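You operate a simulated robot arm through the tools that you are given. There is no shell and no other tool. Be economical: measure what you need, move in short steps, check, and stop when the job is done.

You are at the controls of a simulated two-armed robot. One attempt, no reset.

JOB
Sand the middle patch of the white rail and brush ochre on it.
Fine: sand it smooth all over first; use the medium sanding block with white band, the blue brush with white band and the ochre pot with white band from the half-moon table; lid and tools go back; the other patches and lids are left alone. Set down upright: blue brush with white band.

It is judged by the outcome, as a careful person would: the job done as asked, and still so three seconds after it is handed in. It fails if anything else is knocked over, pushed out of place, dropped, spilled or broken. A push-on lid holds only when it is set on centred and level and pressed home; a screw cap is set on level and turned clockwise until tight.

ROBOT AND FRAMES
Two 7-joint arms with two-finger parallel grippers on one trunk, on a base that drives. Base frame: it is fixed to the floor where the robot stands at the start and does not move with it; the origin is under the middle of the robot, x ahead of it, y to its left, z up. Readings come in m, degrees, newtons and seconds.
The left shoulder is at the start at [0.05, 0.168, 1.057], the right one opposite. With the tool pointing down near the work surface each hand reaches from about 0.2 to 0.66 m from the robot's upright axis, wherever it stands, measured 20 degrees to its own side. Places, roughly: bare patch on the white rail [-0.3, -1.6, 0.8]; blue brush with white band (4x4x15 cm) [0.8, 0.1, 0.8]; left patch of the white rail [-0.3, -1.9, 0.8]; middle patch of the white rail [-0.3, -1.8, 0.8]; ochre lid with white knob [0.8, 0, 0.8]; ochre pot with white band [0.8, 0, 0.8]; size lid with white knob [0.7, 0.1, 0.8]; wax lid with white knob [0.6, 0.3, 0.8]. Payload 1.57 kg a hand.
The tool frame of a hand sits at the grasp point between the pads (the TCP): z along the fingers, y along the line on which they close. The tips reach 0.03 m beyond it. The gripper opens to 0.08 m. The fingers are 0.017 m wide and 0.012 m thick; the gripper's body (0.04 by 0.082 m) begins 0.08 m behind the TCP.
Orientation is that of the tool frame in the base frame, as a unit quaternion [x, y, z, w]. With the fingers straight down and closing along the base's y, the tool's x points along the base's -x, its y along +y and its z along -z.

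CONTROLS
- The arms move only by the tool drive_tool. It takes "left_increments", "right_increments" or both (then of equal length, played together; a hand with none holds still); each is a list of rows, each a list of 7 numbers: the shift along the tool's x, y, z in mm, then the turn, a rotation vector about the tool's x, y, z in degrees, then the opening, from 0 (shut) to 1 (fully open). In form: [[x, y, z, rx, ry, rz, fingers], ...]. A call has 1 to 12 rows; each row is the pose to reach, as a shift and turn from the pose commanded when the call began, along the tool's axes at that moment. A row lasts 0.2 s, in which the tool goes at most 0.05 m and 8.6 degrees; a call with a longer step from one row to the next is refused whole, and so is a gripper value outside its range. Where a pose cannot be reached the arm comes as near as it can. A force on the tool above 40 N (or 10 N above the force at the start of the call, whichever is more), or a blocked arm, ends the call early, and 0.2 s more pass. Each finger travels about 0.045 m/s and halts on what it meets, pressing with about 42 N; the grip force reading is that of the motor and also rises with nothing between the fingers. The clock runs only during rows and for 0.2 s after the last one: add rows that repeat a pose to give the fingers time. It gives the time, the measured TCP pose, the force on the tool (base axes), the opening and the grip force at its end, in the units of the frame above (readings bear some noise), with the torque about the TCP (base axes, N m) and any sound that the robot's microphone picked up, and new pictures: "pictures" is both (left out), scene, wrist or none (wrist: the cameras of the hands that moved).
- Cameras (640 x 400 px; columns grow to the right, rows downward): "scene" is now at [0.1311, 0.0142, 1.2798]; the picture's right is [0.16, -0.99, 0.00], its down [-0.46, -0.08, -0.89] and it looks along [0.87, 0.14, -0.46] (base axes); focal length 249 px, centre (320, 200). "left" rides on the left gripper at [0.072, 0.007, -0.122] in its tool frame; the picture's right is [-0.09, 1.00, 0.00], its down [-0.84, -0.08, -0.54] and it looks along [-0.54, -0.05, 0.84] (tool axes); focal length 238 px, centre (320, 200). "right" rides on the right gripper at [0.072, -0.007, -0.122] in its tool frame; the picture's right is [0.09, 1.00, 0.00], its down [-0.84, 0.08, -0.54] and it looks along [-0.54, 0.05, 0.84] (tool axes); focal length 238 px, centre (320, 200). There is no depth. A picture from a camera that has moved, and an enlarged one, comes with that camera's place and axes in the base frame and with its lens.
- move_column(by): slides the trunk up (or, below 0, down) by that many m; the arms and the scene camera ride with it, the base frame stays. It gives what a move gives, with no picture.
- steer(legs): drives the robot by 1 to 6 legs, each [ahead, left, turn to the left] in m, m and degrees, along the robot's own axes; the way and the turn of a leg run together, so that a leg with both is an arc; at most 1.5 m and 180 degrees a leg. The arms and the cameras ride along, it lands a little off, and it stops where it bumps. It gives what a move gives, and a new picture of the scene camera.
- head_to(pan, tilt): turns the head with the scene camera to pan (to the left, within 80 degrees either way) and tilt (down, from -29 to 69), counted from straight ahead of the robot. It gives what a move gives, and a new picture of the scene camera.
- close_up(camera, box): a new picture of the part [left, top, right, bottom] of that camera's present view, enlarged. It takes no simulated time.
- hand_in(): hands the job in; it is judged then, once.

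Go step by step. Nothing tells you exact positions but the pictures and the camera data: compare them with the known pose of the tool, close in by small moves and look again before you grip or let go. The budget is 120 turns and 260 pictures, counting those below and the enlarged ones. Unless the task says otherwise, let go and move clear before handing in, and close with one line.

The tools are called after ">>>" by a JSON object that holds its "api" and its "payload". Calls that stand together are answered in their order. drive_tool: Moves the arms, as the interface text tells. Its arguments: {"type":"object","properties":{"left_increments":{"type":"array"},"right_increments":{"type":"array"},"pictures":{"type":"string","enum":["both","scene","wrist","none"]}},"required":[]} The other tools are called the same way: move_column (by) slides the trunk up or down; steer (legs) drives the base; head_to (pan, tilt) turns the head that bears the scene camera; close_up (camera, box) takes an enlarged picture of a part of a camera's view; hand_in () hands the job in.

At the start:

```text
t: 0.0
left_tool_pos: [0.4784, 0.2682, 1.1322]
left_tool_rot: [-0.001, 1.0, 0.0, 0.0]
left_wrist_force: [-0.2, -0.4, -0.7]
left_torque: [0.03, 0.01, 0.01]
left_grip_width: 0.0799
left_grip_force: 0.2
right_tool_pos: [0.3824, -0.152, 1.1545]
right_tool_rot: [0.0, 1.0, 0.0, 0.0]
right_wrist_force: [-0.3, 0.3, 0.1]
right_torque: [-0.03, -0.03, -0.01]
right_grip_width: 0.0802
right_grip_force: 0.0
trunk travel left (down, up): [-0.225, 0.218]
robot x, y, heading: [0.0015, 0.0007, 0.1]
head pan, tilt: [9.4, 27.7]
```

scene: 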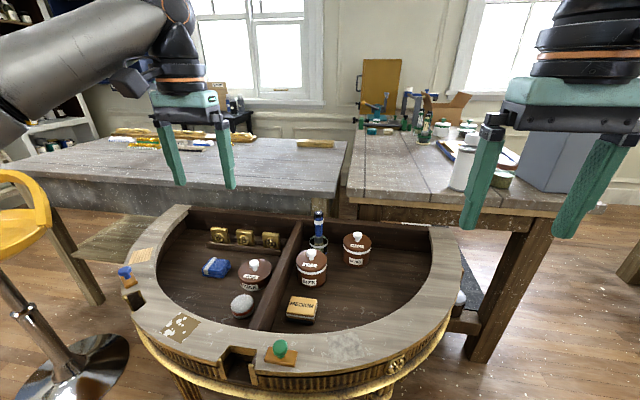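
right: 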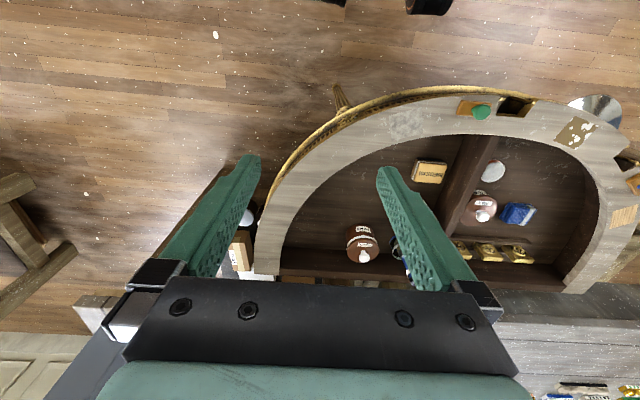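
left: 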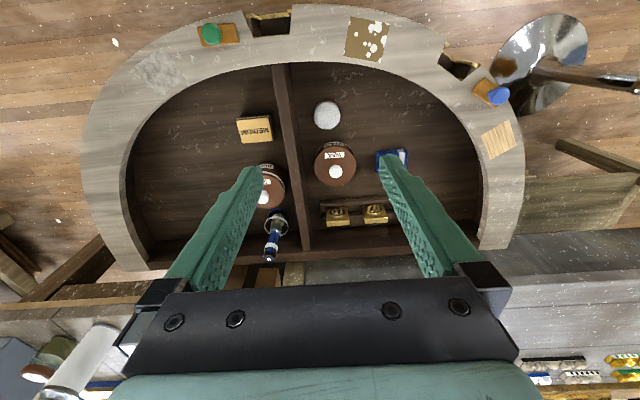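

I see the half-moon table with pots, blocks and a blue brush in a holder ahead. I'll take enlarged views of it first to identify things.

>>> {"api": "close_up", "payload": {"camera": "scene", "box": [190, 200, 400, 331]}}

>>> {"api": "close_up", "payload": {"camera": "left", "box": [200, 80, 420, 270]}}

>>> {"api": "head_to", "payload": {"pan": -80, "tilt": 25}}

```text
3.05 times, centred on (295, 266) of scene
camera zoom: at [0.1311, 0.0142, 1.2798], right [0.16, -0.99, 0.0], down [-0.46, -0.08, -0.89], along [0.87, 0.14, -0.46], focal length 760 px, centre (396, 0)
```

zoom: 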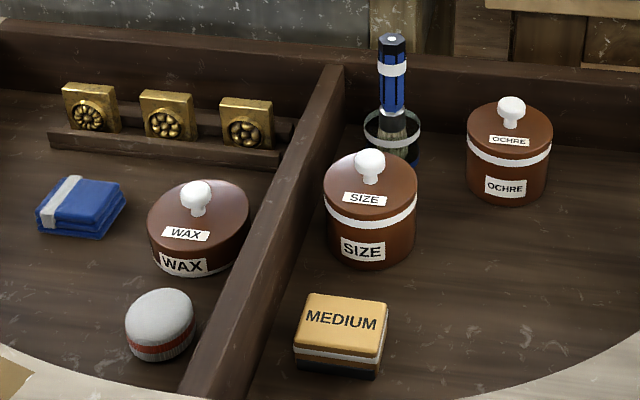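

```text
2.11 times, centred on (310, 175) of left
camera zoom: at [0.4059, 0.2747, 1.2539], right [0.09, 1.0, 0.0], down [0.84, -0.08, 0.54], along [0.54, -0.05, -0.84], focal length 502 px, centre (341, 253)
```

zoom: 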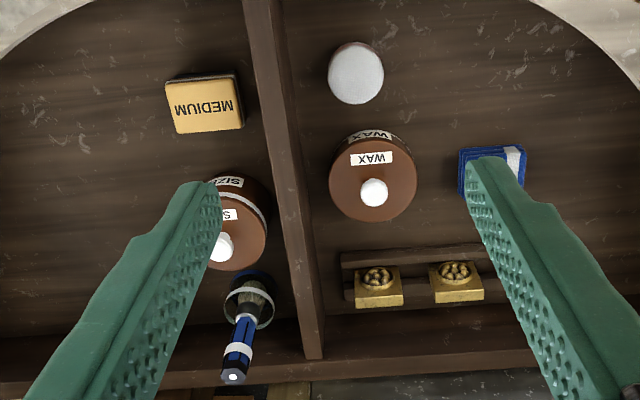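

```text
t: 1.6
left_tool_pos: [0.4787, 0.2676, 1.1323]
left_tool_rot: [-0.002, 1.0, 0.0, -0.001]
left_wrist_force: [0.0, -0.2, 0.1]
left_torque: [-0.02, 0.03, 0.0]
left_grip_width: 0.08
left_grip_force: 0.0
right_tool_pos: [0.3823, -0.1511, 1.1535]
right_tool_rot: [0.0, 1.0, 0.0, 0.0]
right_wrist_force: [0.0, 0.4, 0.7]
right_torque: [-0.01, -0.01, 0.04]
right_grip_width: 0.0802
right_grip_force: 0.2
trunk travel left (down, up): [-0.225, 0.218]
robot x, y, heading: [-0.001, 0.0026, -0.1]
head pan, tilt: [-80.0, 25.0]
camera scene: at [0.057, -0.0914, 1.284], right [-0.98, -0.17, 0.0], down [-0.07, 0.42, -0.91], along [0.16, -0.89, -0.42], focal length 249 px, centre (320, 200)
```

scene: 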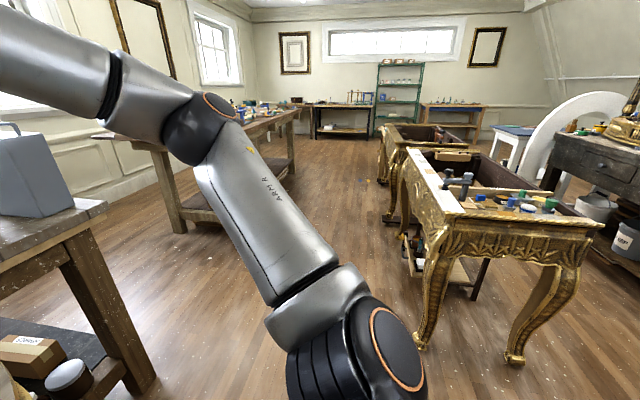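

The gold table to my right carries the white rail at x≈-0.3. I'll enlarge it.

>>> {"api": "close_up", "payload": {"camera": "scene", "box": [380, 110, 620, 260]}}

```text
2.67 times, centred on (500, 185) of scene
camera zoom: at [0.057, -0.0914, 1.284], right [-0.98, -0.17, 0.0], down [-0.07, 0.42, -0.91], along [0.16, -0.89, -0.42], focal length 665 px, centre (-160, 240)
```

zoom: 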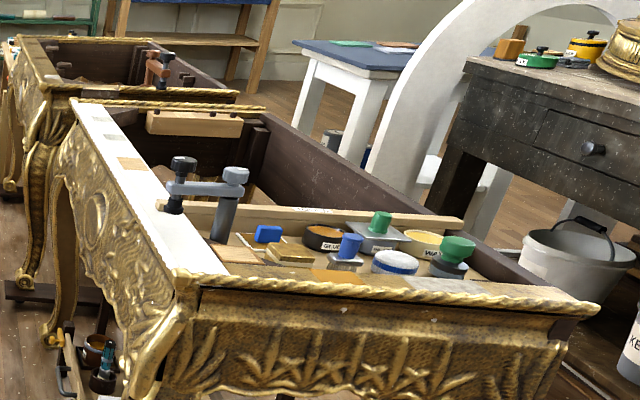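

I place the block at about (0.54,0.12), ochre knob at (0.74,0,0.85), brush top at (0.78,0.126,0.89), tray floor about z 0.73. I'll look down to see how far the table is from the base.

>>> {"api": "head_to", "payload": {"pan": 5, "tilt": 60}}

```text
t: 3.2
left_tool_pos: [0.4778, 0.2674, 1.132]
left_tool_rot: [-0.001, 1.0, 0.001, 0.001]
left_wrist_force: [0.3, -0.2, 0.2]
left_torque: [-0.02, -0.02, -0.02]
left_grip_width: 0.0799
left_grip_force: 0.0
right_tool_pos: [0.3808, -0.1525, 1.1535]
right_tool_rot: [0.0, 1.0, 0.0, 0.0]
right_wrist_force: [0.3, 0.2, 1.0]
right_torque: [0.02, 0.01, 0.0]
right_grip_width: 0.08
right_grip_force: 0.0
trunk travel left (down, up): [-0.225, 0.218]
robot x, y, heading: [0.0001, -0.003, -0.0]
head pan, tilt: [5.0, 60.0]
camera scene: at [0.1074, 0.0051, 1.234], right [0.09, -1.0, 0.0], down [-0.86, -0.07, -0.5], along [0.5, 0.04, -0.87], focal length 249 px, centre (320, 200)
```

scene: 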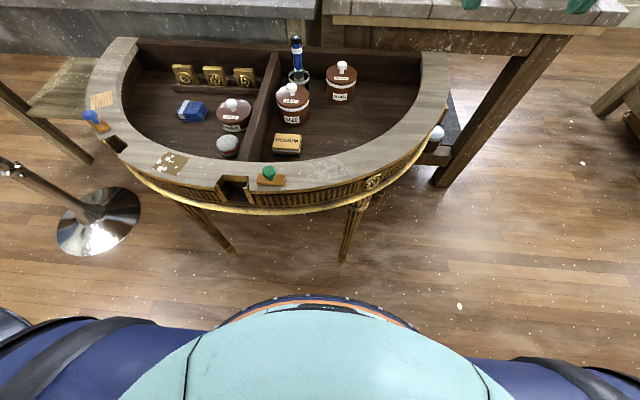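

The table front edge is at x≈0.38 with legs at 0.47. I'll edge 0.1 m ahead, watching.

>>> {"api": "steer", "payload": {"legs": [[0.1, 0, 0]]}}

>>> {"api": "drive_tool", "payload": {"left_increments": [[0, 0, 0, 0, 0, 8.2, 1], [0, 0, 0, 0, 0, 16.4, 1], [0, 0, 0, 0, 0, 24.6, 1], [0, 0, 0, 0, 0, 32.8, 1], [0, 0, 0, 0, 0, 41, 1], [0, 0, 0, 0, 0, 49.2, 1], [0, 0, 0, 0, 0, 57.4, 1], [0, 0, 0, 0, 0, 65.6, 1], [0, 0, 0, 0, 0, 73.8, 1], [0, 0, 0, 0, 0, 82, 1], [0, 0, 0, 0, 0, 90, 1]], "pictures": "wrist"}}

```text
t: 4.4
left_tool_pos: [0.5743, 0.2684, 1.1311]
left_tool_rot: [-0.002, 1.0, 0.0, -0.001]
left_wrist_force: [0.7, -0.1, -0.1]
left_torque: [0.01, 0.02, -0.01]
left_grip_width: 0.0803
left_grip_force: 0.1
right_tool_pos: [0.4801, -0.1512, 1.1531]
right_tool_rot: [-0.001, 1.0, -0.001, 0.0]
right_wrist_force: [0.8, -0.1, -1.0]
right_torque: [0.02, 0.04, 0.0]
right_grip_width: 0.0798
right_grip_force: 0.0
trunk travel left (down, up): [-0.225, 0.218]
robot x, y, heading: [0.0988, 0.001, -0.0]
head pan, tilt: [5.0, 60.0]
camera scene: at [0.2054, 0.0053, 1.2339], right [0.09, -1.0, 0.0], down [-0.86, -0.08, -0.5], along [0.5, 0.04, -0.87], focal length 249 px, centre (320, 200)
```

scene: 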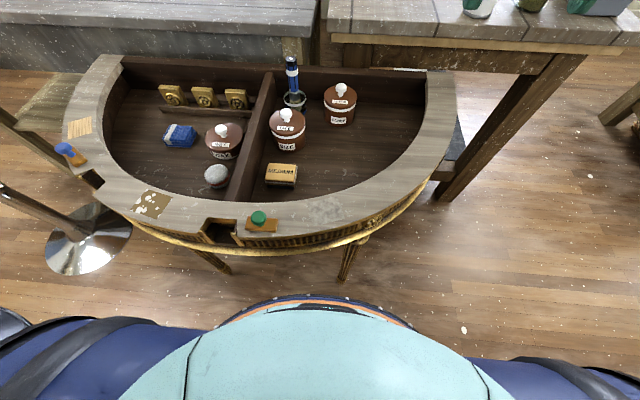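

```text
t: 6.8
left_tool_pos: [0.5752, 0.2677, 1.1325]
left_tool_rot: [0.706, 0.708, 0.001, 0.001]
left_wrist_force: [-1.0, 0.3, 0.1]
left_torque: [-0.01, 0.0, 0.02]
left_grip_width: 0.0798
left_grip_force: 0.0
right_tool_pos: [0.4785, -0.1504, 1.1532]
right_tool_rot: [0.0, 1.0, 0.0, -0.001]
right_wrist_force: [0.2, -0.2, 0.3]
right_torque: [0.03, 0.01, 0.02]
right_grip_width: 0.08
right_grip_force: 0.1
trunk travel left (down, up): [-0.225, 0.218]
robot x, y, heading: [0.0941, -0.0016, 0.1]
head pan, tilt: [5.0, 60.0]
camera left: at [0.5812, 0.3406, 1.2535], right [1.0, -0.09, 0.0], down [-0.08, -0.84, 0.54], along [-0.05, -0.54, -0.84], focal length 238 px, centre (320, 200)
```

left: 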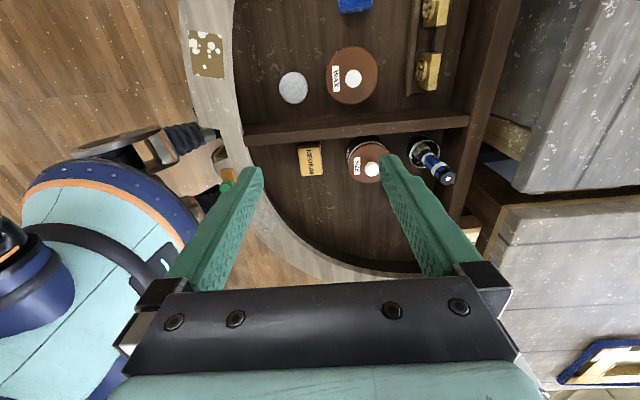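

The block is near (0.543,0.13), aligned with the axes; I'll hover above it.

>>> {"api": "drive_tool", "payload": {"left_increments": [[-23, -5, 42, 0, 0, 0, 1], [-47, -11, 83, 0, 0, 0, 1], [-70, -16, 125, 0, 0, 0, 1], [-93, -21, 167, 0, 0, 0, 1], [-117, -27, 208, 0, 0, 0, 1], [-140, -32, 245, 0, 0, 0, 1]]}}

```text
t: 8.2
left_tool_pos: [0.5429, 0.1309, 0.8901]
left_tool_rot: [0.706, 0.708, 0.0, 0.002]
left_wrist_force: [-0.2, 0.5, -0.3]
left_torque: [-0.03, 0.01, 0.0]
left_grip_width: 0.08
left_grip_force: 0.0
right_tool_pos: [0.4783, -0.1505, 1.1544]
right_tool_rot: [-0.001, 1.0, 0.0, 0.0]
right_wrist_force: [0.3, 0.1, -0.2]
right_torque: [0.02, -0.01, 0.03]
right_grip_width: 0.08
right_grip_force: 0.0
trunk travel left (down, up): [-0.225, 0.218]
robot x, y, heading: [0.0949, 0.0029, 0.4]
head pan, tilt: [5.0, 60.0]
camera scene: at [0.2048, 0.0052, 1.234], right [0.09, -1.0, 0.0], down [-0.86, -0.08, -0.5], along [0.5, 0.04, -0.87], focal length 249 px, centre (320, 200)
camera left: at [0.5484, 0.2033, 1.011], right [1.0, -0.09, 0.0], down [-0.07, -0.84, 0.54], along [-0.05, -0.54, -0.84], focal length 238 px, centre (320, 200)
```

scene: 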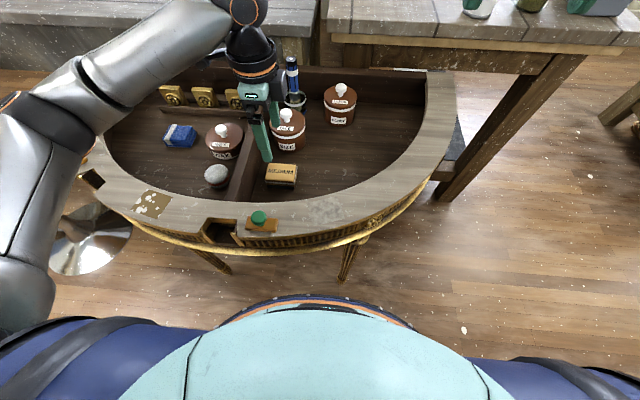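
left: 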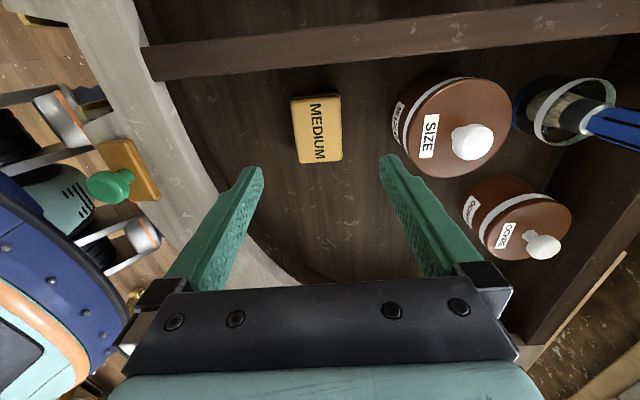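

Aligned; I'll descend most of the way and look again.

>>> {"api": "drive_tool", "payload": {"left_increments": [[0, -1, 40, 0, 0, 0, 1], [0, -2, 80, 0, 0, 0, 1], [0, -2, 105, 0, 0, 0, 1]]}}

>>> {"api": "close_up", "payload": {"camera": "scene", "box": [210, 100, 350, 210]}}

```text
t: 9.0
left_tool_pos: [0.5419, 0.1316, 0.7843]
left_tool_rot: [0.706, 0.709, 0.001, 0.001]
left_wrist_force: [0.3, -0.1, 0.4]
left_torque: [-0.01, -0.01, 0.02]
left_grip_width: 0.0799
left_grip_force: 0.1
right_tool_pos: [0.4787, -0.1506, 1.1547]
right_tool_rot: [-0.001, 1.0, 0.0, 0.0]
right_wrist_force: [-0.1, 0.2, 0.3]
right_torque: [0.02, 0.04, -0.03]
right_grip_width: 0.0799
right_grip_force: 0.1
trunk travel left (down, up): [-0.225, 0.218]
robot x, y, heading: [0.0946, -0.0031, 0.3]
head pan, tilt: [5.0, 60.0]
camera scene: at [0.2047, 0.0053, 1.234], right [0.09, -1.0, 0.0], down [-0.86, -0.08, -0.5], along [0.5, 0.04, -0.87], focal length 249 px, centre (320, 200)
camera left: at [0.5474, 0.2034, 0.9037], right [1.0, -0.09, 0.0], down [-0.07, -0.84, 0.54], along [-0.05, -0.54, -0.84], focal length 238 px, centre (320, 200)
```

scene: 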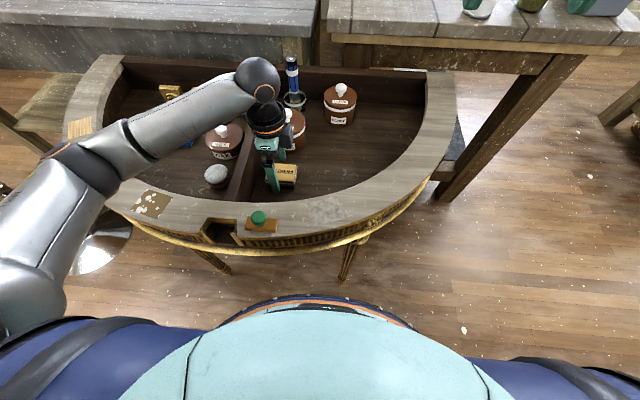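
left: 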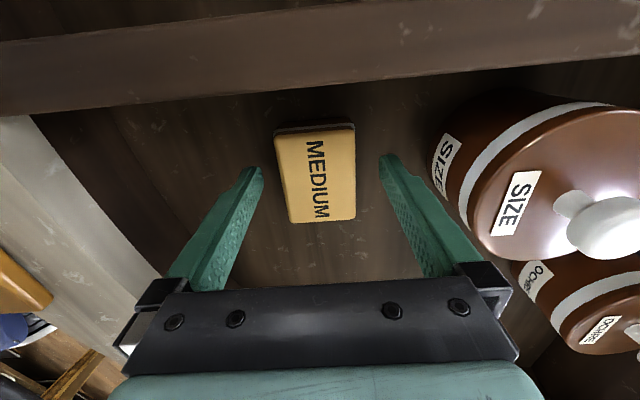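

```text
3.64 times, centred on (280, 155) of scene
camera zoom: at [0.2047, 0.0053, 1.234], right [0.09, -1.0, 0.0], down [-0.86, -0.08, -0.5], along [0.5, 0.04, -0.87], focal length 906 px, centre (466, 364)
```

zoom: 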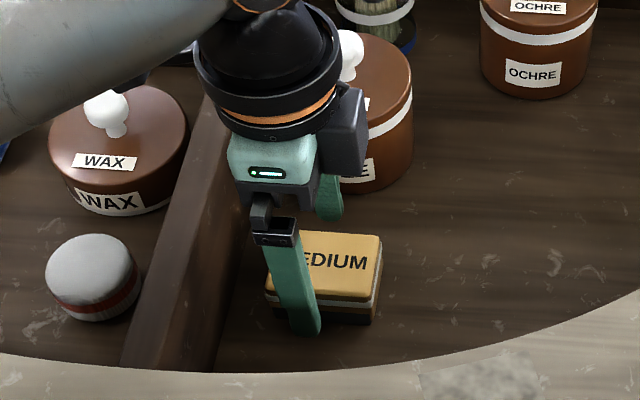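

The block is slightly off to -y; I'll shift 5 mm and lower 18 mm.

>>> {"api": "drive_tool", "payload": {"left_increments": [[-5, 3, 0, 0, 0, 0, 1], [-5, 3, 10, 0, 0, 0, 1], [-5, 3, 20, 0, 0, 0, 1]], "pictures": "wrist"}}

>>> {"api": "close_up", "payload": {"camera": "scene", "box": [240, 130, 320, 200]}}

```text
t: 9.8
left_tool_pos: [0.546, 0.125, 0.7633]
left_tool_rot: [0.706, 0.708, 0.0, 0.0]
left_wrist_force: [-0.2, 0.4, 0.0]
left_torque: [-0.03, 0.03, 0.01]
left_grip_width: 0.0802
left_grip_force: 0.1
right_tool_pos: [0.4789, -0.1517, 1.153]
right_tool_rot: [-0.002, 1.0, 0.0, 0.0]
right_wrist_force: [0.2, -0.5, -0.3]
right_torque: [0.0, 0.0, 0.0]
right_grip_width: 0.0803
right_grip_force: 0.0
trunk travel left (down, up): [-0.225, 0.218]
robot x, y, heading: [0.0967, 0.0033, 0.3]
head pan, tilt: [5.0, 60.0]
camera left: at [0.5513, 0.1965, 0.8842], right [1.0, -0.09, 0.0], down [-0.08, -0.84, 0.54], along [-0.05, -0.54, -0.84], focal length 238 px, centre (320, 200)
```

left: 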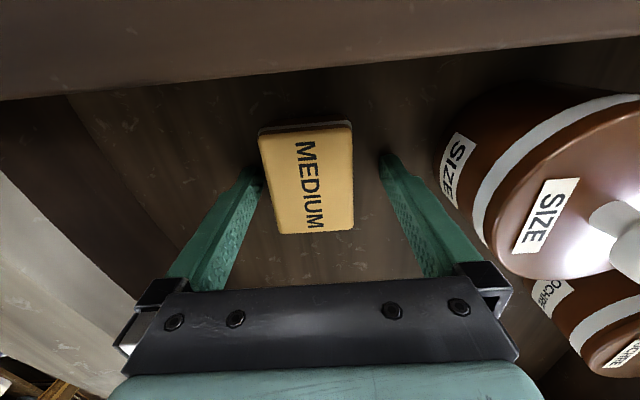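

```text
5.71 times, centred on (280, 165) of scene
camera zoom: at [0.2047, 0.0053, 1.234], right [0.09, -1.0, 0.0], down [-0.86, -0.08, -0.5], along [0.5, 0.04, -0.87], focal length 1424 px, centre (549, 400)
```

zoom: 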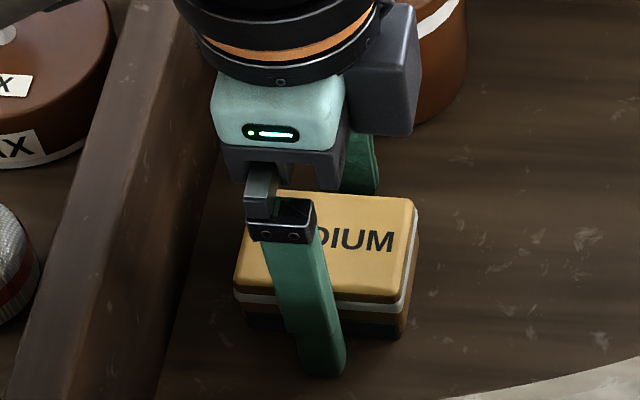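

Fingertips are about 1 cm above the block's bottom, good. I centre by 4 mm and close.

>>> {"api": "drive_tool", "payload": {"left_increments": [[0, -4, 0, 0, 0, 0, 1], [0, -4, 0, 0, 0, 0, 0], [0, -4, 0, 0, 0, 0, 0], [0, -4, 0, 0, 0, 0, 0], [0, -4, 0, 0, 0, 0, 0], [0, -4, 0, 0, 0, 0, 0]], "pictures": "wrist"}}

```text
t: 11.2
left_tool_pos: [0.5416, 0.1239, 0.7633]
left_tool_rot: [0.706, 0.709, 0.0, -0.001]
left_wrist_force: [-0.8, -0.5, 0.9]
left_torque: [-0.03, 0.04, -0.04]
left_grip_width: 0.0489
left_grip_force: 42.4
right_tool_pos: [0.4793, -0.1515, 1.1546]
right_tool_rot: [0.0, 1.0, 0.0, 0.0]
right_wrist_force: [-0.1, 0.8, 0.0]
right_torque: [0.01, -0.02, -0.03]
right_grip_width: 0.0801
right_grip_force: 0.1
trunk travel left (down, up): [-0.225, 0.218]
robot x, y, heading: [0.0948, -0.0004, 0.1]
head pan, tilt: [5.0, 60.0]
camera left: at [0.5471, 0.1962, 0.884], right [1.0, -0.09, 0.0], down [-0.07, -0.84, 0.54], along [-0.05, -0.54, -0.84], focal length 238 px, centre (320, 200)
```

left: 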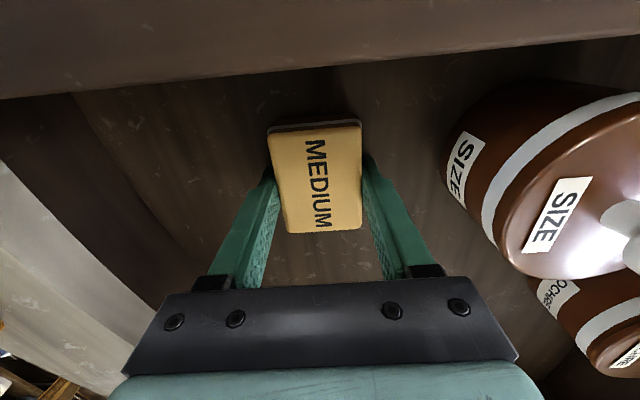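

Block gripped (4.9 cm). Lift it straight up and pull it in for driving.

>>> {"api": "drive_tool", "payload": {"left_increments": [[0, 0, -45, 0, 0, 0, 0], [0, 0, -90, 0, 0, 0, 0], [0, 0, -135, 0, 0, 0, 0], [0, 0, -180, 0, 0, 0, 0], [0, 0, -225, 0, 0, 0, 0], [20, -20, -265, 0, 0, 0, 0], [50, -40, -300, 0, 0, 0, 0], [80, -50, -330, 0, 0, 0, 0]], "pictures": "scene"}}

>>> {"api": "steer", "payload": {"legs": [[-0.2, 0, 0], [0, 0, -90], [0.4, 0.3, 0], [1.35, 0, 0]]}}

```text
refused: row 7 steps farther than a row can; nothing moved
```

```text
t: 12.3
left_tool_pos: [0.47, 0.1255, 0.7652]
left_tool_rot: [0.696, 0.718, 0.01, 0.014]
left_wrist_force: [1.8, 0.2, -0.3]
left_torque: [0.02, 0.04, 0.03]
left_grip_width: 0.0487
left_grip_force: 42.0
right_tool_pos: [0.3989, -0.15, 1.1546]
right_tool_rot: [-0.001, 1.0, 0.001, 0.0]
right_wrist_force: [-0.6, 0.3, 1.5]
right_torque: [-0.04, 0.0, 0.03]
right_grip_width: 0.0799
right_grip_force: 0.0
trunk travel left (down, up): [-0.225, 0.218]
robot x, y, heading: [0.0173, -0.0019, 0.0]
head pan, tilt: [5.0, 60.0]
stopped in leg 1: the force on the tool passed its limit at 102 N (the readings are from after the stop); the commanded pose is now the measured one
camera scene: at [0.124, 0.0055, 1.2341], right [0.09, -1.0, 0.0], down [-0.86, -0.08, -0.5], along [0.5, 0.05, -0.87], focal length 249 px, centre (320, 200)
```

scene: 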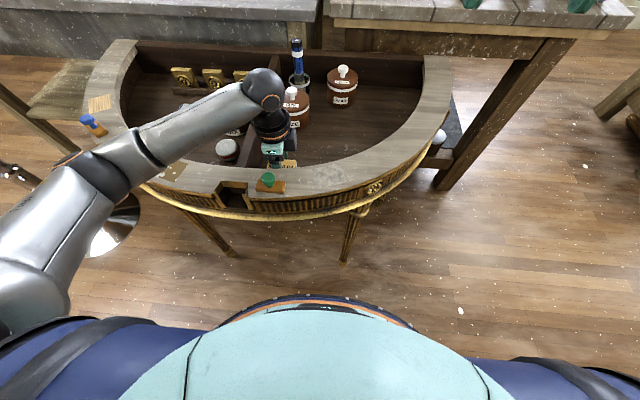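

My lift was refused (one step too long) and the drive ran anyway, bumping the held block against the rim; it still seems held. I'll ease off the rim, lift, and check everything before driving again.

>>> {"api": "drive_tool", "payload": {"left_increments": [[0, 12, 0, 0, 0, 0, 0], [0, 12, -40, 0, 0, 0, 0], [0, 12, -85, 0, 0, 0, 0], [0, 12, -130, 0, 0, 0, 0], [0, 12, -175, 0, 0, 0, 0], [0, 12, -220, 0, 0, 0, 0], [20, 12, -260, 0, 0, 0, 0], [40, 12, -295, 0, 0, 0, 0]]}}

>>> {"api": "close_up", "payload": {"camera": "scene", "box": [70, 20, 470, 270]}}

```text
t: 14.1
left_tool_pos: [0.4727, 0.1665, 1.0628]
left_tool_rot: [0.697, 0.717, 0.01, 0.013]
left_wrist_force: [0.1, -0.4, -0.4]
left_torque: [0.01, 0.03, 0.06]
left_grip_width: 0.0488
left_grip_force: 41.8
right_tool_pos: [0.3996, -0.1502, 1.155]
right_tool_rot: [-0.003, 1.0, 0.001, 0.001]
right_wrist_force: [1.2, 0.2, 0.2]
right_torque: [0.04, -0.02, -0.02]
right_grip_width: 0.0799
right_grip_force: 0.0
trunk travel left (down, up): [-0.225, 0.218]
robot x, y, heading: [0.0176, 0.003, 0.2]
head pan, tilt: [5.0, 60.0]
camera scene: at [0.1235, 0.0055, 1.234], right [0.09, -1.0, 0.0], down [-0.86, -0.08, -0.5], along [0.5, 0.05, -0.87], focal length 249 px, centre (320, 200)
camera left: at [0.473, 0.2394, 1.1831], right [1.0, -0.06, 0.03], down [-0.07, -0.84, 0.55], along [-0.01, -0.55, -0.84], focal length 238 px, centre (320, 200)
```

scene: 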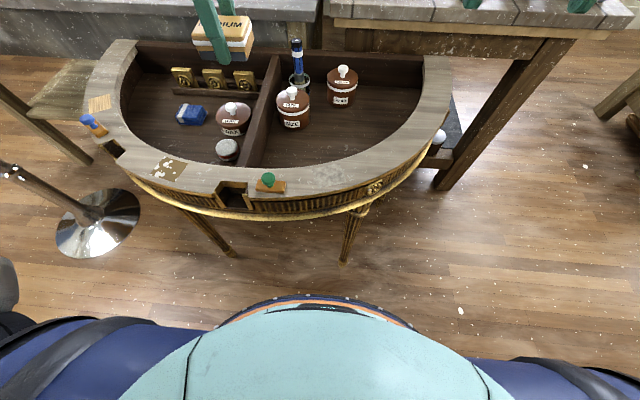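
left: 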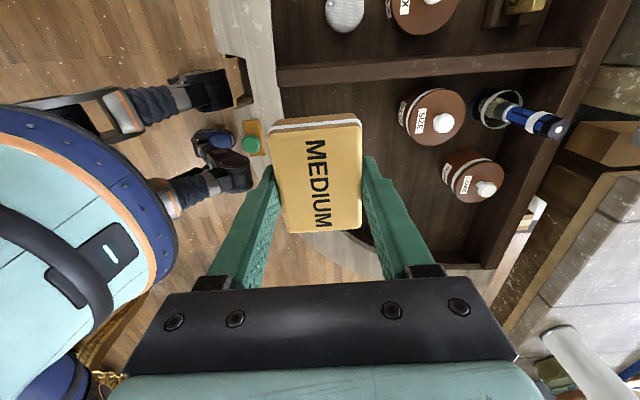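

```text
1.60 times, centred on (270, 145) of scene
camera zoom: at [0.1235, 0.0055, 1.234], right [0.09, -1.0, 0.0], down [-0.86, -0.08, -0.5], along [0.5, 0.05, -0.87], focal length 399 px, centre (400, 288)
```

zoom: 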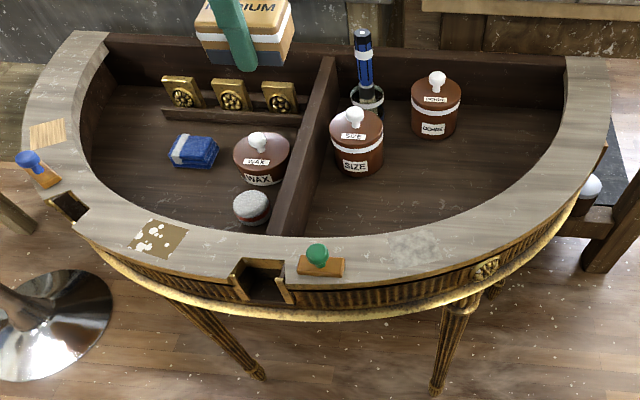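

Nothing was displaced and the block is still held. Now drive toward the rail.

>>> {"api": "steer", "payload": {"legs": [[-0.2, 0, 0], [0, 0, -90], [0.4, 0.35, 0], [1.35, 0, 0]]}}

```text
t: 29.1
left_tool_pos: [0.4019, -2.1896, 1.0612]
left_tool_rot: [0.999, 0.042, -0.002, 0.016]
left_wrist_force: [0.6, 0.3, -0.3]
left_torque: [0.02, 0.02, 0.02]
left_grip_width: 0.0487
left_grip_force: 42.0
right_tool_pos: [0.0815, -2.1327, 1.155]
right_tool_rot: [0.686, 0.728, 0.0, 0.002]
right_wrist_force: [0.5, -0.3, 0.4]
right_torque: [0.02, 0.0, -0.03]
right_grip_width: 0.08
right_grip_force: 0.1
trunk travel left (down, up): [-0.225, 0.218]
robot x, y, heading: [0.2081, -1.7439, -86.4]
head pan, tilt: [5.0, 60.0]
camera scene: at [0.2235, -1.85, 1.234], right [-0.99, -0.15, 0.0], down [-0.13, 0.86, -0.5], along [0.07, -0.49, -0.87], focal length 249 px, centre (320, 200)
```

scene: 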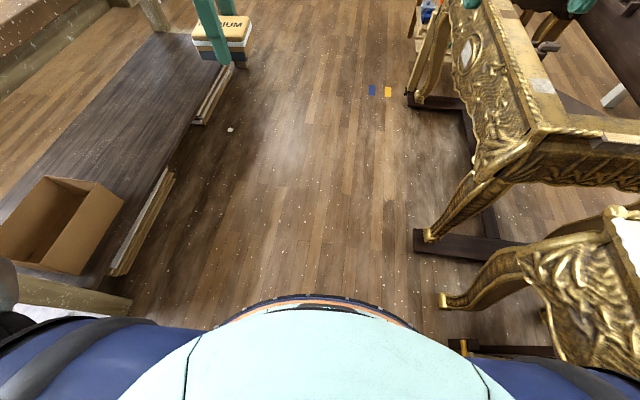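

I'm beside the gold table. Turn to face the rail and look.

>>> {"api": "steer", "payload": {"legs": [[0, 0, -93.6]]}}

```text
t: 33.4
left_tool_pos: [-0.243, -1.916, 1.0622]
left_tool_rot: [0.723, -0.69, -0.015, 0.009]
left_wrist_force: [0.2, 0.1, -1.1]
left_torque: [-0.04, -0.03, 0.0]
left_grip_width: 0.049
left_grip_force: 42.1
right_tool_pos: [-0.1742, -1.5995, 1.1543]
right_tool_rot: [1.0, 0.011, 0.0, 0.001]
right_wrist_force: [0.0, 1.0, 0.1]
right_torque: [0.01, 0.01, 0.02]
right_grip_width: 0.0799
right_grip_force: 0.0
trunk travel left (down, up): [-0.225, 0.218]
robot x, y, heading: [0.2103, -1.7444, -178.8]
head pan, tilt: [5.0, 60.0]
camera scene: at [0.1051, -1.752, 1.234], right [-0.11, 0.99, 0.0], down [0.86, 0.09, -0.5], along [-0.5, -0.05, -0.87], focal length 249 px, centre (320, 200)
```

scene: 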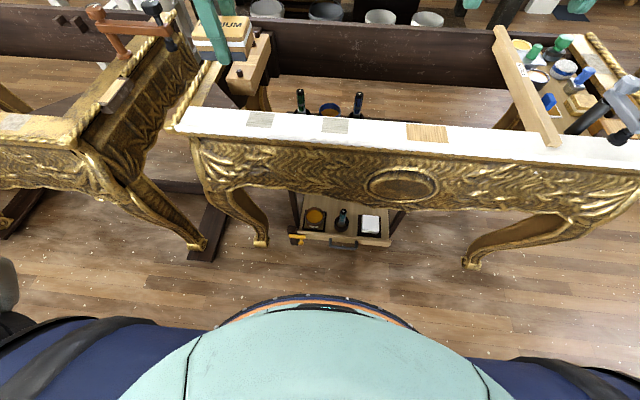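

>>> {"api": "close_up", "payload": {"camera": "scene", "box": [220, 90, 500, 250]}}

```text
2.29 times, centred on (360, 170) of scene
camera zoom: at [0.1051, -1.752, 1.234], right [-0.11, 0.99, 0.0], down [0.86, 0.09, -0.5], along [-0.5, -0.05, -0.87], focal length 570 px, centre (229, 269)
```

zoom: 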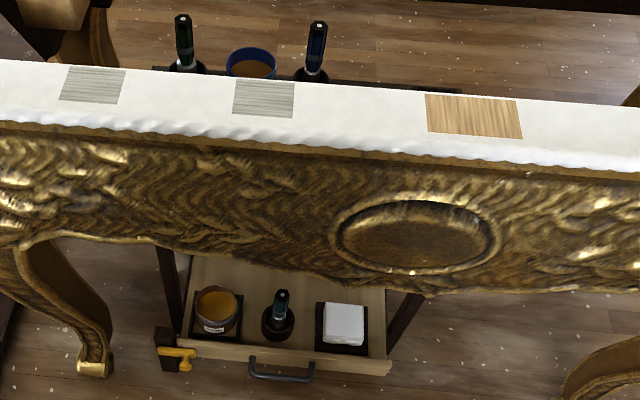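

The middle patch (grey hatching) is at about (-0.335,-1.761, z≈0.82), roughly 6×5 cm at the rail's back edge. I'll level the tool and hover over it.

>>> {"api": "drive_tool", "payload": {"left_increments": [[-40, 21, 0, 0.5, 0.1, 0.7, 0], [-80, 42, 20, 1, 0.2, 1.4, 0], [-115, 63, 50, 1.5, 0.3, 2, 0], [-145, 80, 75, 1.9, 0.5, 2.7, 0], [-159, 84, 90, 1.9, 0.5, 2.7, 0]]}}

>>> {"api": "close_up", "payload": {"camera": "scene", "box": [250, 60, 410, 160]}}

```text
refused: row 3 steps farther than a row can; nothing moved
```

```text
4.00 times, centred on (330, 110) of scene
camera zoom: at [0.1051, -1.752, 1.234], right [-0.11, 0.99, 0.0], down [0.86, 0.09, -0.5], along [-0.5, -0.05, -0.87], focal length 997 px, centre (280, 560)
```

zoom: 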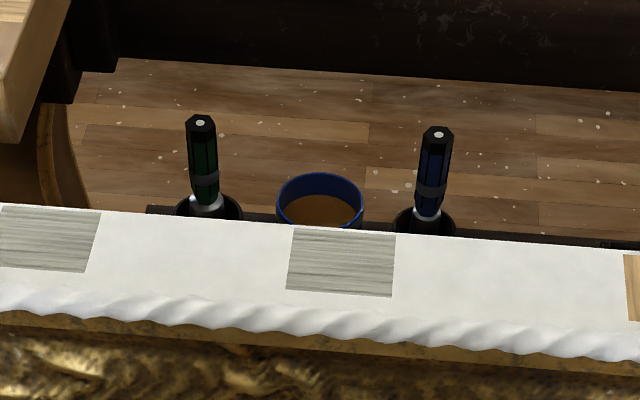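

Steps were too long; redo in shorter rows.

>>> {"api": "drive_tool", "payload": {"left_increments": [[-35, 18, 15, 0.5, 0.1, 0.7, 0], [-70, 36, 30, 1, 0.2, 1.4, 0], [-105, 54, 50, 1.5, 0.3, 2, 0], [-135, 72, 75, 1.9, 0.5, 2.7, 0], [-159, 84, 90, 1.9, 0.5, 2.7, 0]]}}

>>> {"api": "close_up", "payload": {"camera": "scene", "box": [250, 60, 410, 160]}}

```text
t: 34.6
left_tool_pos: [-0.3395, -1.7623, 0.9743]
left_tool_rot: [-0.707, 0.707, -0.001, -0.001]
left_wrist_force: [1.8, -0.1, -0.4]
left_torque: [0.03, 0.01, 0.01]
left_grip_width: 0.0491
left_grip_force: 41.8
right_tool_pos: [-0.1747, -1.5993, 1.154]
right_tool_rot: [1.0, 0.011, -0.001, 0.001]
right_wrist_force: [-0.5, -0.5, -0.2]
right_torque: [-0.01, 0.0, 0.0]
right_grip_width: 0.0799
right_grip_force: 0.0
trunk travel left (down, up): [-0.225, 0.218]
robot x, y, heading: [0.2102, -1.7433, -178.7]
head pan, tilt: [5.0, 60.0]
camera scene: at [0.1051, -1.7517, 1.234], right [-0.11, 0.99, 0.0], down [0.86, 0.09, -0.5], along [-0.5, -0.05, -0.87], focal length 249 px, centre (320, 200)
camera left: at [-0.346, -1.8328, 1.0957], right [-1.0, 0.09, 0.0], down [0.08, 0.84, 0.54], along [0.05, 0.54, -0.84], focal length 238 px, centre (320, 200)
```

scene: 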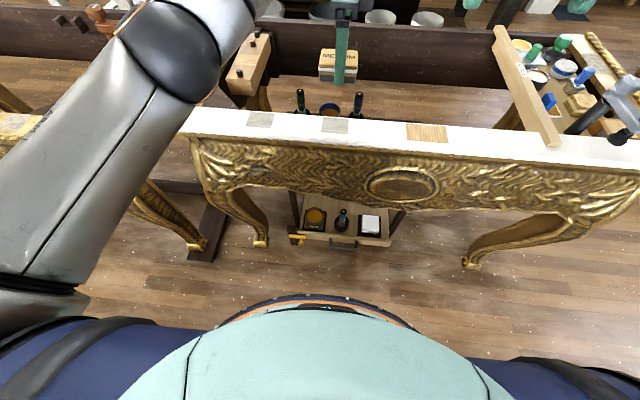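
left: 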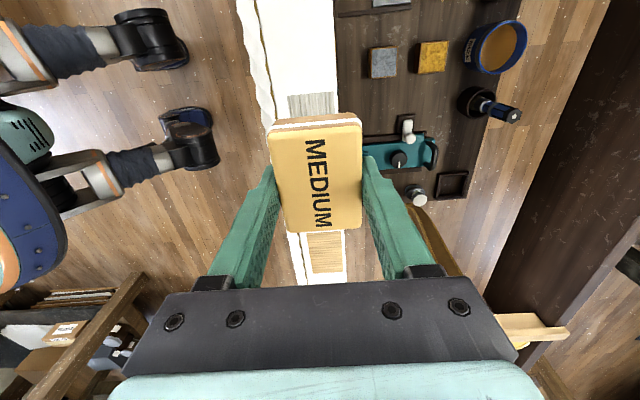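

```text
4.00 times, centred on (330, 110) of scene
camera zoom: at [0.1051, -1.7517, 1.234], right [-0.11, 0.99, 0.0], down [0.86, 0.09, -0.5], along [-0.5, -0.05, -0.87], focal length 997 px, centre (280, 560)
```

zoom: 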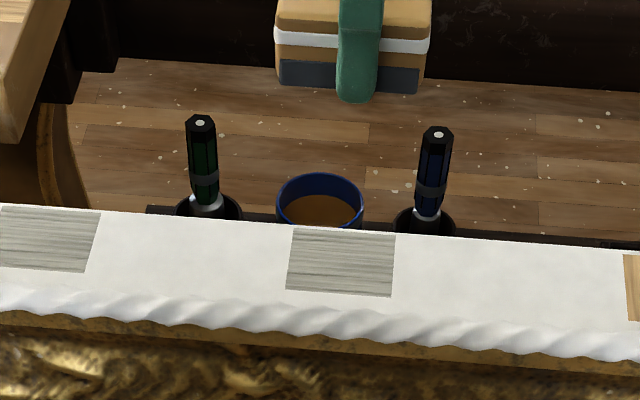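

Block and patch line up; patch spans x −0.308..−0.361, y −1.79..−1.73 at z≈0.82. Descend to just above.

>>> {"api": "drive_tool", "payload": {"left_increments": [[-3, -3, 40, 0, 0, 0, 0], [-3, -3, 80, 0, 0, 0, 0], [-3, -3, 95, 0, 0, 0, 0], [-3, -3, 100, 0, 0, 0, 0], [-3, -3, 104, 0, 0, 0, 0]], "pictures": "scene"}}

>>> {"api": "close_up", "payload": {"camera": "scene", "box": [280, 80, 380, 150]}}

```text
t: 35.8
left_tool_pos: [-0.3339, -1.7604, 0.8695]
left_tool_rot: [-0.707, 0.707, -0.001, -0.002]
left_wrist_force: [0.1, 0.3, -0.5]
left_torque: [0.0, -0.01, 0.01]
left_grip_width: 0.0492
left_grip_force: 42.0
right_tool_pos: [-0.1744, -1.6001, 1.1538]
right_tool_rot: [1.0, 0.011, -0.001, 0.001]
right_wrist_force: [-0.1, -0.5, -0.4]
right_torque: [0.04, 0.0, -0.01]
right_grip_width: 0.0798
right_grip_force: 0.1
trunk travel left (down, up): [-0.225, 0.218]
robot x, y, heading: [0.2123, -1.7445, -178.8]
head pan, tilt: [5.0, 60.0]
camera scene: at [0.1051, -1.7521, 1.234], right [-0.11, 0.99, 0.0], down [0.86, 0.09, -0.5], along [-0.5, -0.05, -0.87], focal length 249 px, centre (320, 200)
```

scene: 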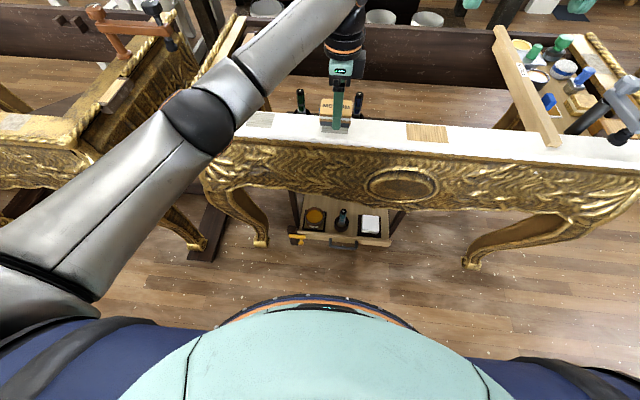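

```text
5.71 times, centred on (330, 115) of scene
camera zoom: at [0.1051, -1.7521, 1.234], right [-0.11, 0.99, 0.0], down [0.86, 0.09, -0.5], along [-0.5, -0.05, -0.87], focal length 1424 px, centre (263, 686)
```

zoom: 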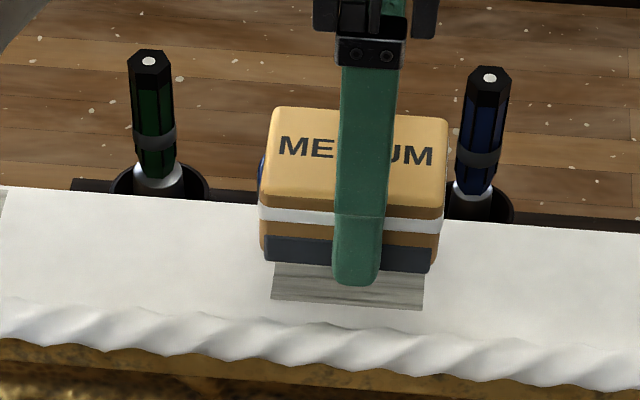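

Now lower gently until contact.

>>> {"api": "drive_tool", "payload": {"left_increments": [[0, 0, 2, 0, 0, 0, 0], [0, 0, 4, 0, 0, 0, 0], [0, 0, 6, 0, 0, 0, 0], [0, 0, 8, 0, 0, 0, 0]], "pictures": "none"}}

>>> {"api": "close_up", "payload": {"camera": "scene", "box": [280, 80, 380, 150]}}

```text
t: 36.8
left_tool_pos: [-0.3346, -1.7586, 0.8635]
left_tool_rot: [0.707, -0.707, 0.001, 0.002]
left_wrist_force: [0.0, -0.3, -1.3]
left_torque: [-0.01, 0.0, -0.01]
left_grip_width: 0.0489
left_grip_force: 41.9
right_tool_pos: [-0.1745, -1.5993, 1.1549]
right_tool_rot: [1.0, 0.011, -0.001, 0.001]
right_wrist_force: [0.6, 0.2, -0.1]
right_torque: [0.01, 0.02, -0.03]
right_grip_width: 0.08
right_grip_force: 0.0
trunk travel left (down, up): [-0.225, 0.218]
robot x, y, heading: [0.2074, -1.7407, -178.4]
head pan, tilt: [5.0, 60.0]
```

```text
5.71 times, centred on (330, 115) of scene
camera zoom: at [0.1051, -1.752, 1.234], right [-0.11, 0.99, 0.0], down [0.86, 0.09, -0.5], along [-0.5, -0.05, -0.87], focal length 1424 px, centre (263, 686)
```

zoom: 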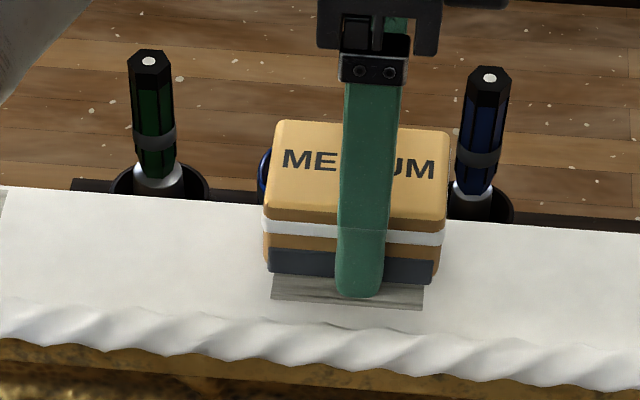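

No contact yet; keep lowering.

>>> {"api": "drive_tool", "payload": {"left_increments": [[0, -2, 2, 0, 0, 0, 0], [0, -4, 4, 0, 0, 0, 0], [0, -4, 6, 0, 0, 0, 0], [0, -4, 8, 0, 0, 0, 0], [0, -4, 9, 0, 0, 0, 0], [0, -4, 10, 0, 0, 0, 0]], "pictures": "none"}}

>>> {"api": "close_up", "payload": {"camera": "scene", "box": [280, 80, 380, 150]}}

```text
t: 38.2
left_tool_pos: [-0.329, -1.7589, 0.8534]
left_tool_rot: [0.707, -0.707, 0.001, 0.001]
left_wrist_force: [0.0, -0.5, -0.7]
left_torque: [0.01, 0.03, -0.02]
left_grip_width: 0.0489
left_grip_force: 41.6
right_tool_pos: [-0.1755, -1.599, 1.1547]
right_tool_rot: [1.0, 0.011, -0.001, 0.001]
right_wrist_force: [0.2, 0.8, 0.2]
right_torque: [0.02, 0.0, -0.03]
right_grip_width: 0.0799
right_grip_force: 0.0
trunk travel left (down, up): [-0.225, 0.218]
robot x, y, heading: [0.2131, -1.743, -179.2]
head pan, tilt: [5.0, 60.0]
```

```text
5.71 times, centred on (330, 115) of scene
camera zoom: at [0.1051, -1.7521, 1.234], right [-0.11, 0.99, 0.0], down [0.86, 0.09, -0.5], along [-0.5, -0.05, -0.87], focal length 1424 px, centre (263, 686)
```

zoom: 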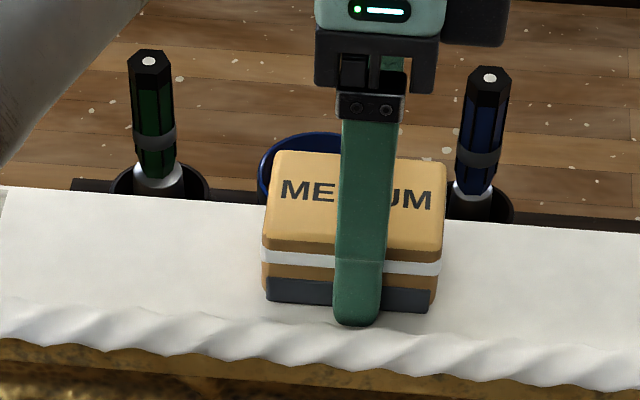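

Still free; continue 1 mm at a time.

>>> {"api": "drive_tool", "payload": {"left_increments": [[0, 1, 1.5, 0, 0, 0, 0], [0, 2, 3, 0, 0, 0, 0], [0, 2, 4, 0, 0, 0, 0], [0, 2, 5, 0, 0, 0, 0], [0, 2, 6, 0, 0, 0, 0], [0, 2, 7, 0, 0, 0, 0], [0, 2, 8, 0, 0, 0, 0]], "pictures": "none"}}

>>> {"api": "close_up", "payload": {"camera": "scene", "box": [280, 80, 380, 150]}}

```text
t: 39.7
left_tool_pos: [-0.3342, -1.7584, 0.8542]
left_tool_rot: [-0.706, 0.708, 0.004, -0.004]
left_wrist_force: [5.0, -1.4, 15.7]
left_torque: [-0.05, -0.55, -0.12]
left_grip_width: 0.0491
left_grip_force: 42.1
right_tool_pos: [-0.1731, -1.6006, 1.1541]
right_tool_rot: [1.0, 0.012, -0.002, 0.001]
right_wrist_force: [-0.8, -0.5, -0.3]
right_torque: [0.01, -0.03, -0.01]
right_grip_width: 0.0799
right_grip_force: 0.1
trunk travel left (down, up): [-0.225, 0.218]
robot x, y, heading: [0.2108, -1.7451, -178.7]
head pan, tilt: [5.0, 60.0]
stopped in row 7 (left hand): the force on the tool passed its limit at 41 N (the readings are from after the stop); the commanded pose is now the measured one
```

```text
5.71 times, centred on (330, 115) of scene
camera zoom: at [0.1064, -1.7522, 1.2337], right [-0.11, 0.99, 0.0], down [0.86, 0.09, -0.5], along [-0.5, -0.05, -0.87], focal length 1424 px, centre (263, 686)
```

zoom: 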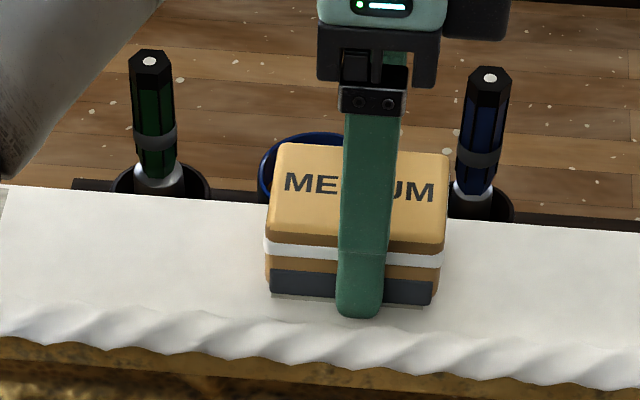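

Contact at z≈0.854, about 16 N. Now sanding strokes along the rail with small cross offsets.

>>> {"api": "drive_tool", "payload": {"left_increments": [[12, 0, 0.5, 0, 0, 0, 0], [-12, 0, 0.5, 0, 0, 0, 0], [12, -5, 0.5, 0, 0, 0, 0], [-12, -5, 0.5, 0, 0, 0, 0], [12, -5, 0.5, 0, 0, 0, 0], [-12, 0, 0.5, 0, 0, 0, 0], [12, 0, 0.5, 0, 0, 0, 0], [-12, 5, 0.5, 0, 0, 0, 0], [12, 5, 0.5, 0, 0, 0, 0], [-12, 5, 0.5, 0, 0, 0, 0], [12, 0, 0.5, 0, 0, 0, 0], [0, 0, 0.5, 0, 0, 0, 0]], "pictures": "none"}}

>>> {"api": "close_up", "payload": {"camera": "scene", "box": [280, 80, 380, 150]}}

```text
t: 42.3
left_tool_pos: [-0.3339, -1.7633, 0.8527]
left_tool_rot: [0.708, -0.706, -0.002, 0.006]
left_wrist_force: [-1.4, -12.6, 25.9]
left_torque: [0.31, -0.59, -0.34]
left_grip_width: 0.049
left_grip_force: 41.8
right_tool_pos: [-0.1717, -1.6011, 1.1559]
right_tool_rot: [1.0, 0.011, -0.003, 0.001]
right_wrist_force: [0.5, -0.1, -0.5]
right_torque: [-0.03, 0.03, 0.0]
right_grip_width: 0.08
right_grip_force: 0.0
trunk travel left (down, up): [-0.225, 0.218]
robot x, y, heading: [0.2083, -1.7416, -178.7]
head pan, tilt: [5.0, 60.0]
```

```text
5.71 times, centred on (330, 115) of scene
camera zoom: at [0.1072, -1.7533, 1.2343], right [-0.11, 0.99, 0.0], down [0.86, 0.1, -0.5], along [-0.5, -0.05, -0.86], focal length 1424 px, centre (263, 686)
```

zoom: 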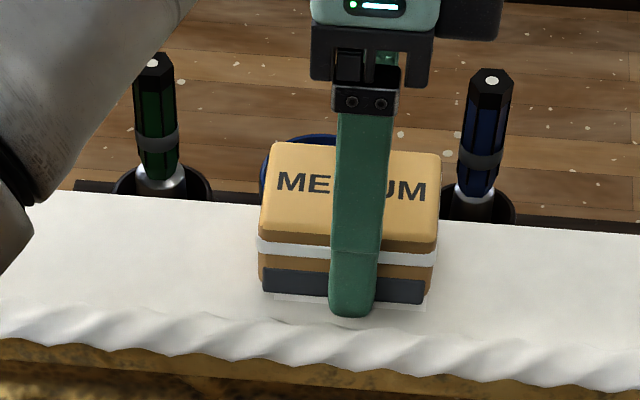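

The edge already looks lighter. One more pass, then lift and inspect.

>>> {"api": "drive_tool", "payload": {"left_increments": [[-14, -5, 0, 0, 0, 0, 0], [12, -5, 0, 0, 0, 0, 0], [-14, -2, 0, 0, 0, 0, 0], [12, 2, 0, 0, 0, 0, 0], [-14, 5, 0, 0, 0, 0, 0], [12, 5, 0, 0, 0, 0, 0], [-14, 3, 0, 0, 0, 0, 0], [0, 0, 0, 0, 0, 0, 0], [0, 0, -40, 0, 0, 0, 0], [0, 0, -80, 0, 0, 0, 0], [0, 0, -115, 0, 0, 0, 0]], "pictures": "wrist"}}

>>> {"api": "close_up", "payload": {"camera": "scene", "box": [260, 70, 400, 150]}}

```text
t: 44.7
left_tool_pos: [-0.3339, -1.7577, 0.9632]
left_tool_rot: [-0.706, 0.708, 0.001, -0.002]
left_wrist_force: [-0.3, 0.8, -0.5]
left_torque: [-0.02, -0.01, -0.02]
left_grip_width: 0.0486
left_grip_force: 41.9
right_tool_pos: [-0.1749, -1.6007, 1.1556]
right_tool_rot: [1.0, 0.012, -0.002, 0.001]
right_wrist_force: [-0.2, 0.4, 0.6]
right_torque: [0.03, -0.02, -0.02]
right_grip_width: 0.0802
right_grip_force: 0.1
trunk travel left (down, up): [-0.225, 0.218]
robot x, y, heading: [0.2137, -1.7447, -178.7]
head pan, tilt: [5.0, 60.0]
camera left: at [-0.3397, -1.8299, 1.0857], right [-1.0, 0.09, 0.01], down [0.08, 0.84, 0.54], along [0.05, 0.54, -0.84], focal length 238 px, centre (320, 200)
```

left: 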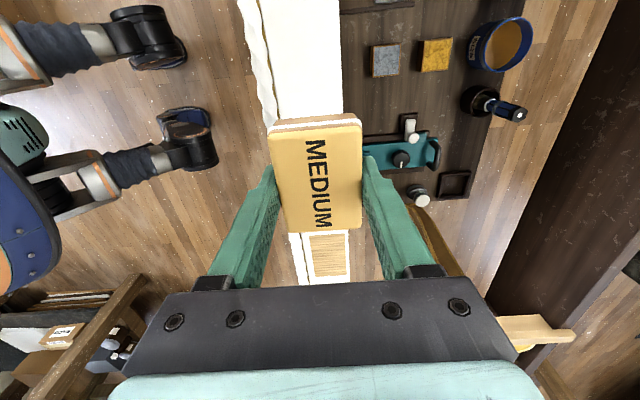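

```text
4.57 times, centred on (330, 110) of scene
camera zoom: at [0.1054, -1.7521, 1.2339], right [-0.11, 0.99, 0.0], down [0.86, 0.09, -0.5], along [-0.5, -0.05, -0.87], focal length 1139 px, centre (274, 611)
```

zoom: 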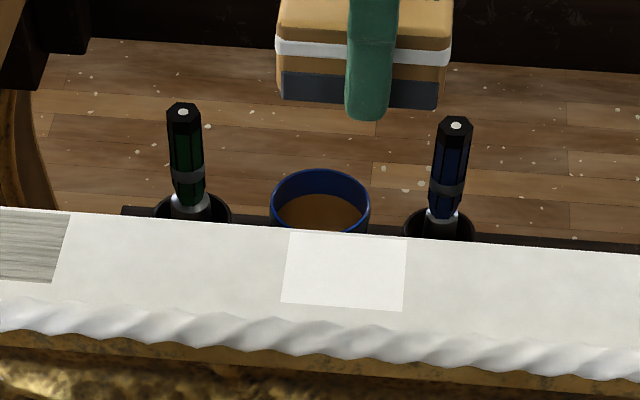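

The middle patch is uniformly smooth. Lift and pull in, then drive back.

>>> {"api": "drive_tool", "payload": {"left_increments": [[20, -10, -30, 0, 0, 0, 0], [45, -25, -60, 0, 0, 0, 0], [75, -45, -85, 0, 0, 0, 0], [110, -65, -100, 0, 0, 0, 0], [150, -85, -105, 0, 0, 0, 0]], "pictures": "none"}}

```text
t: 45.9
left_tool_pos: [-0.2481, -1.9098, 1.0691]
left_tool_rot: [-0.706, 0.708, 0.002, -0.003]
left_wrist_force: [-0.5, -0.3, -1.0]
left_torque: [0.0, 0.01, 0.03]
left_grip_width: 0.0491
left_grip_force: 42.2
right_tool_pos: [-0.1731, -1.6003, 1.1555]
right_tool_rot: [1.0, 0.011, -0.001, 0.001]
right_wrist_force: [0.1, 0.4, -0.8]
right_torque: [-0.02, -0.01, 0.02]
right_grip_width: 0.0802
right_grip_force: 0.1
trunk travel left (down, up): [-0.225, 0.218]
robot x, y, heading: [0.2091, -1.7399, -178.7]
head pan, tilt: [5.0, 60.0]
```

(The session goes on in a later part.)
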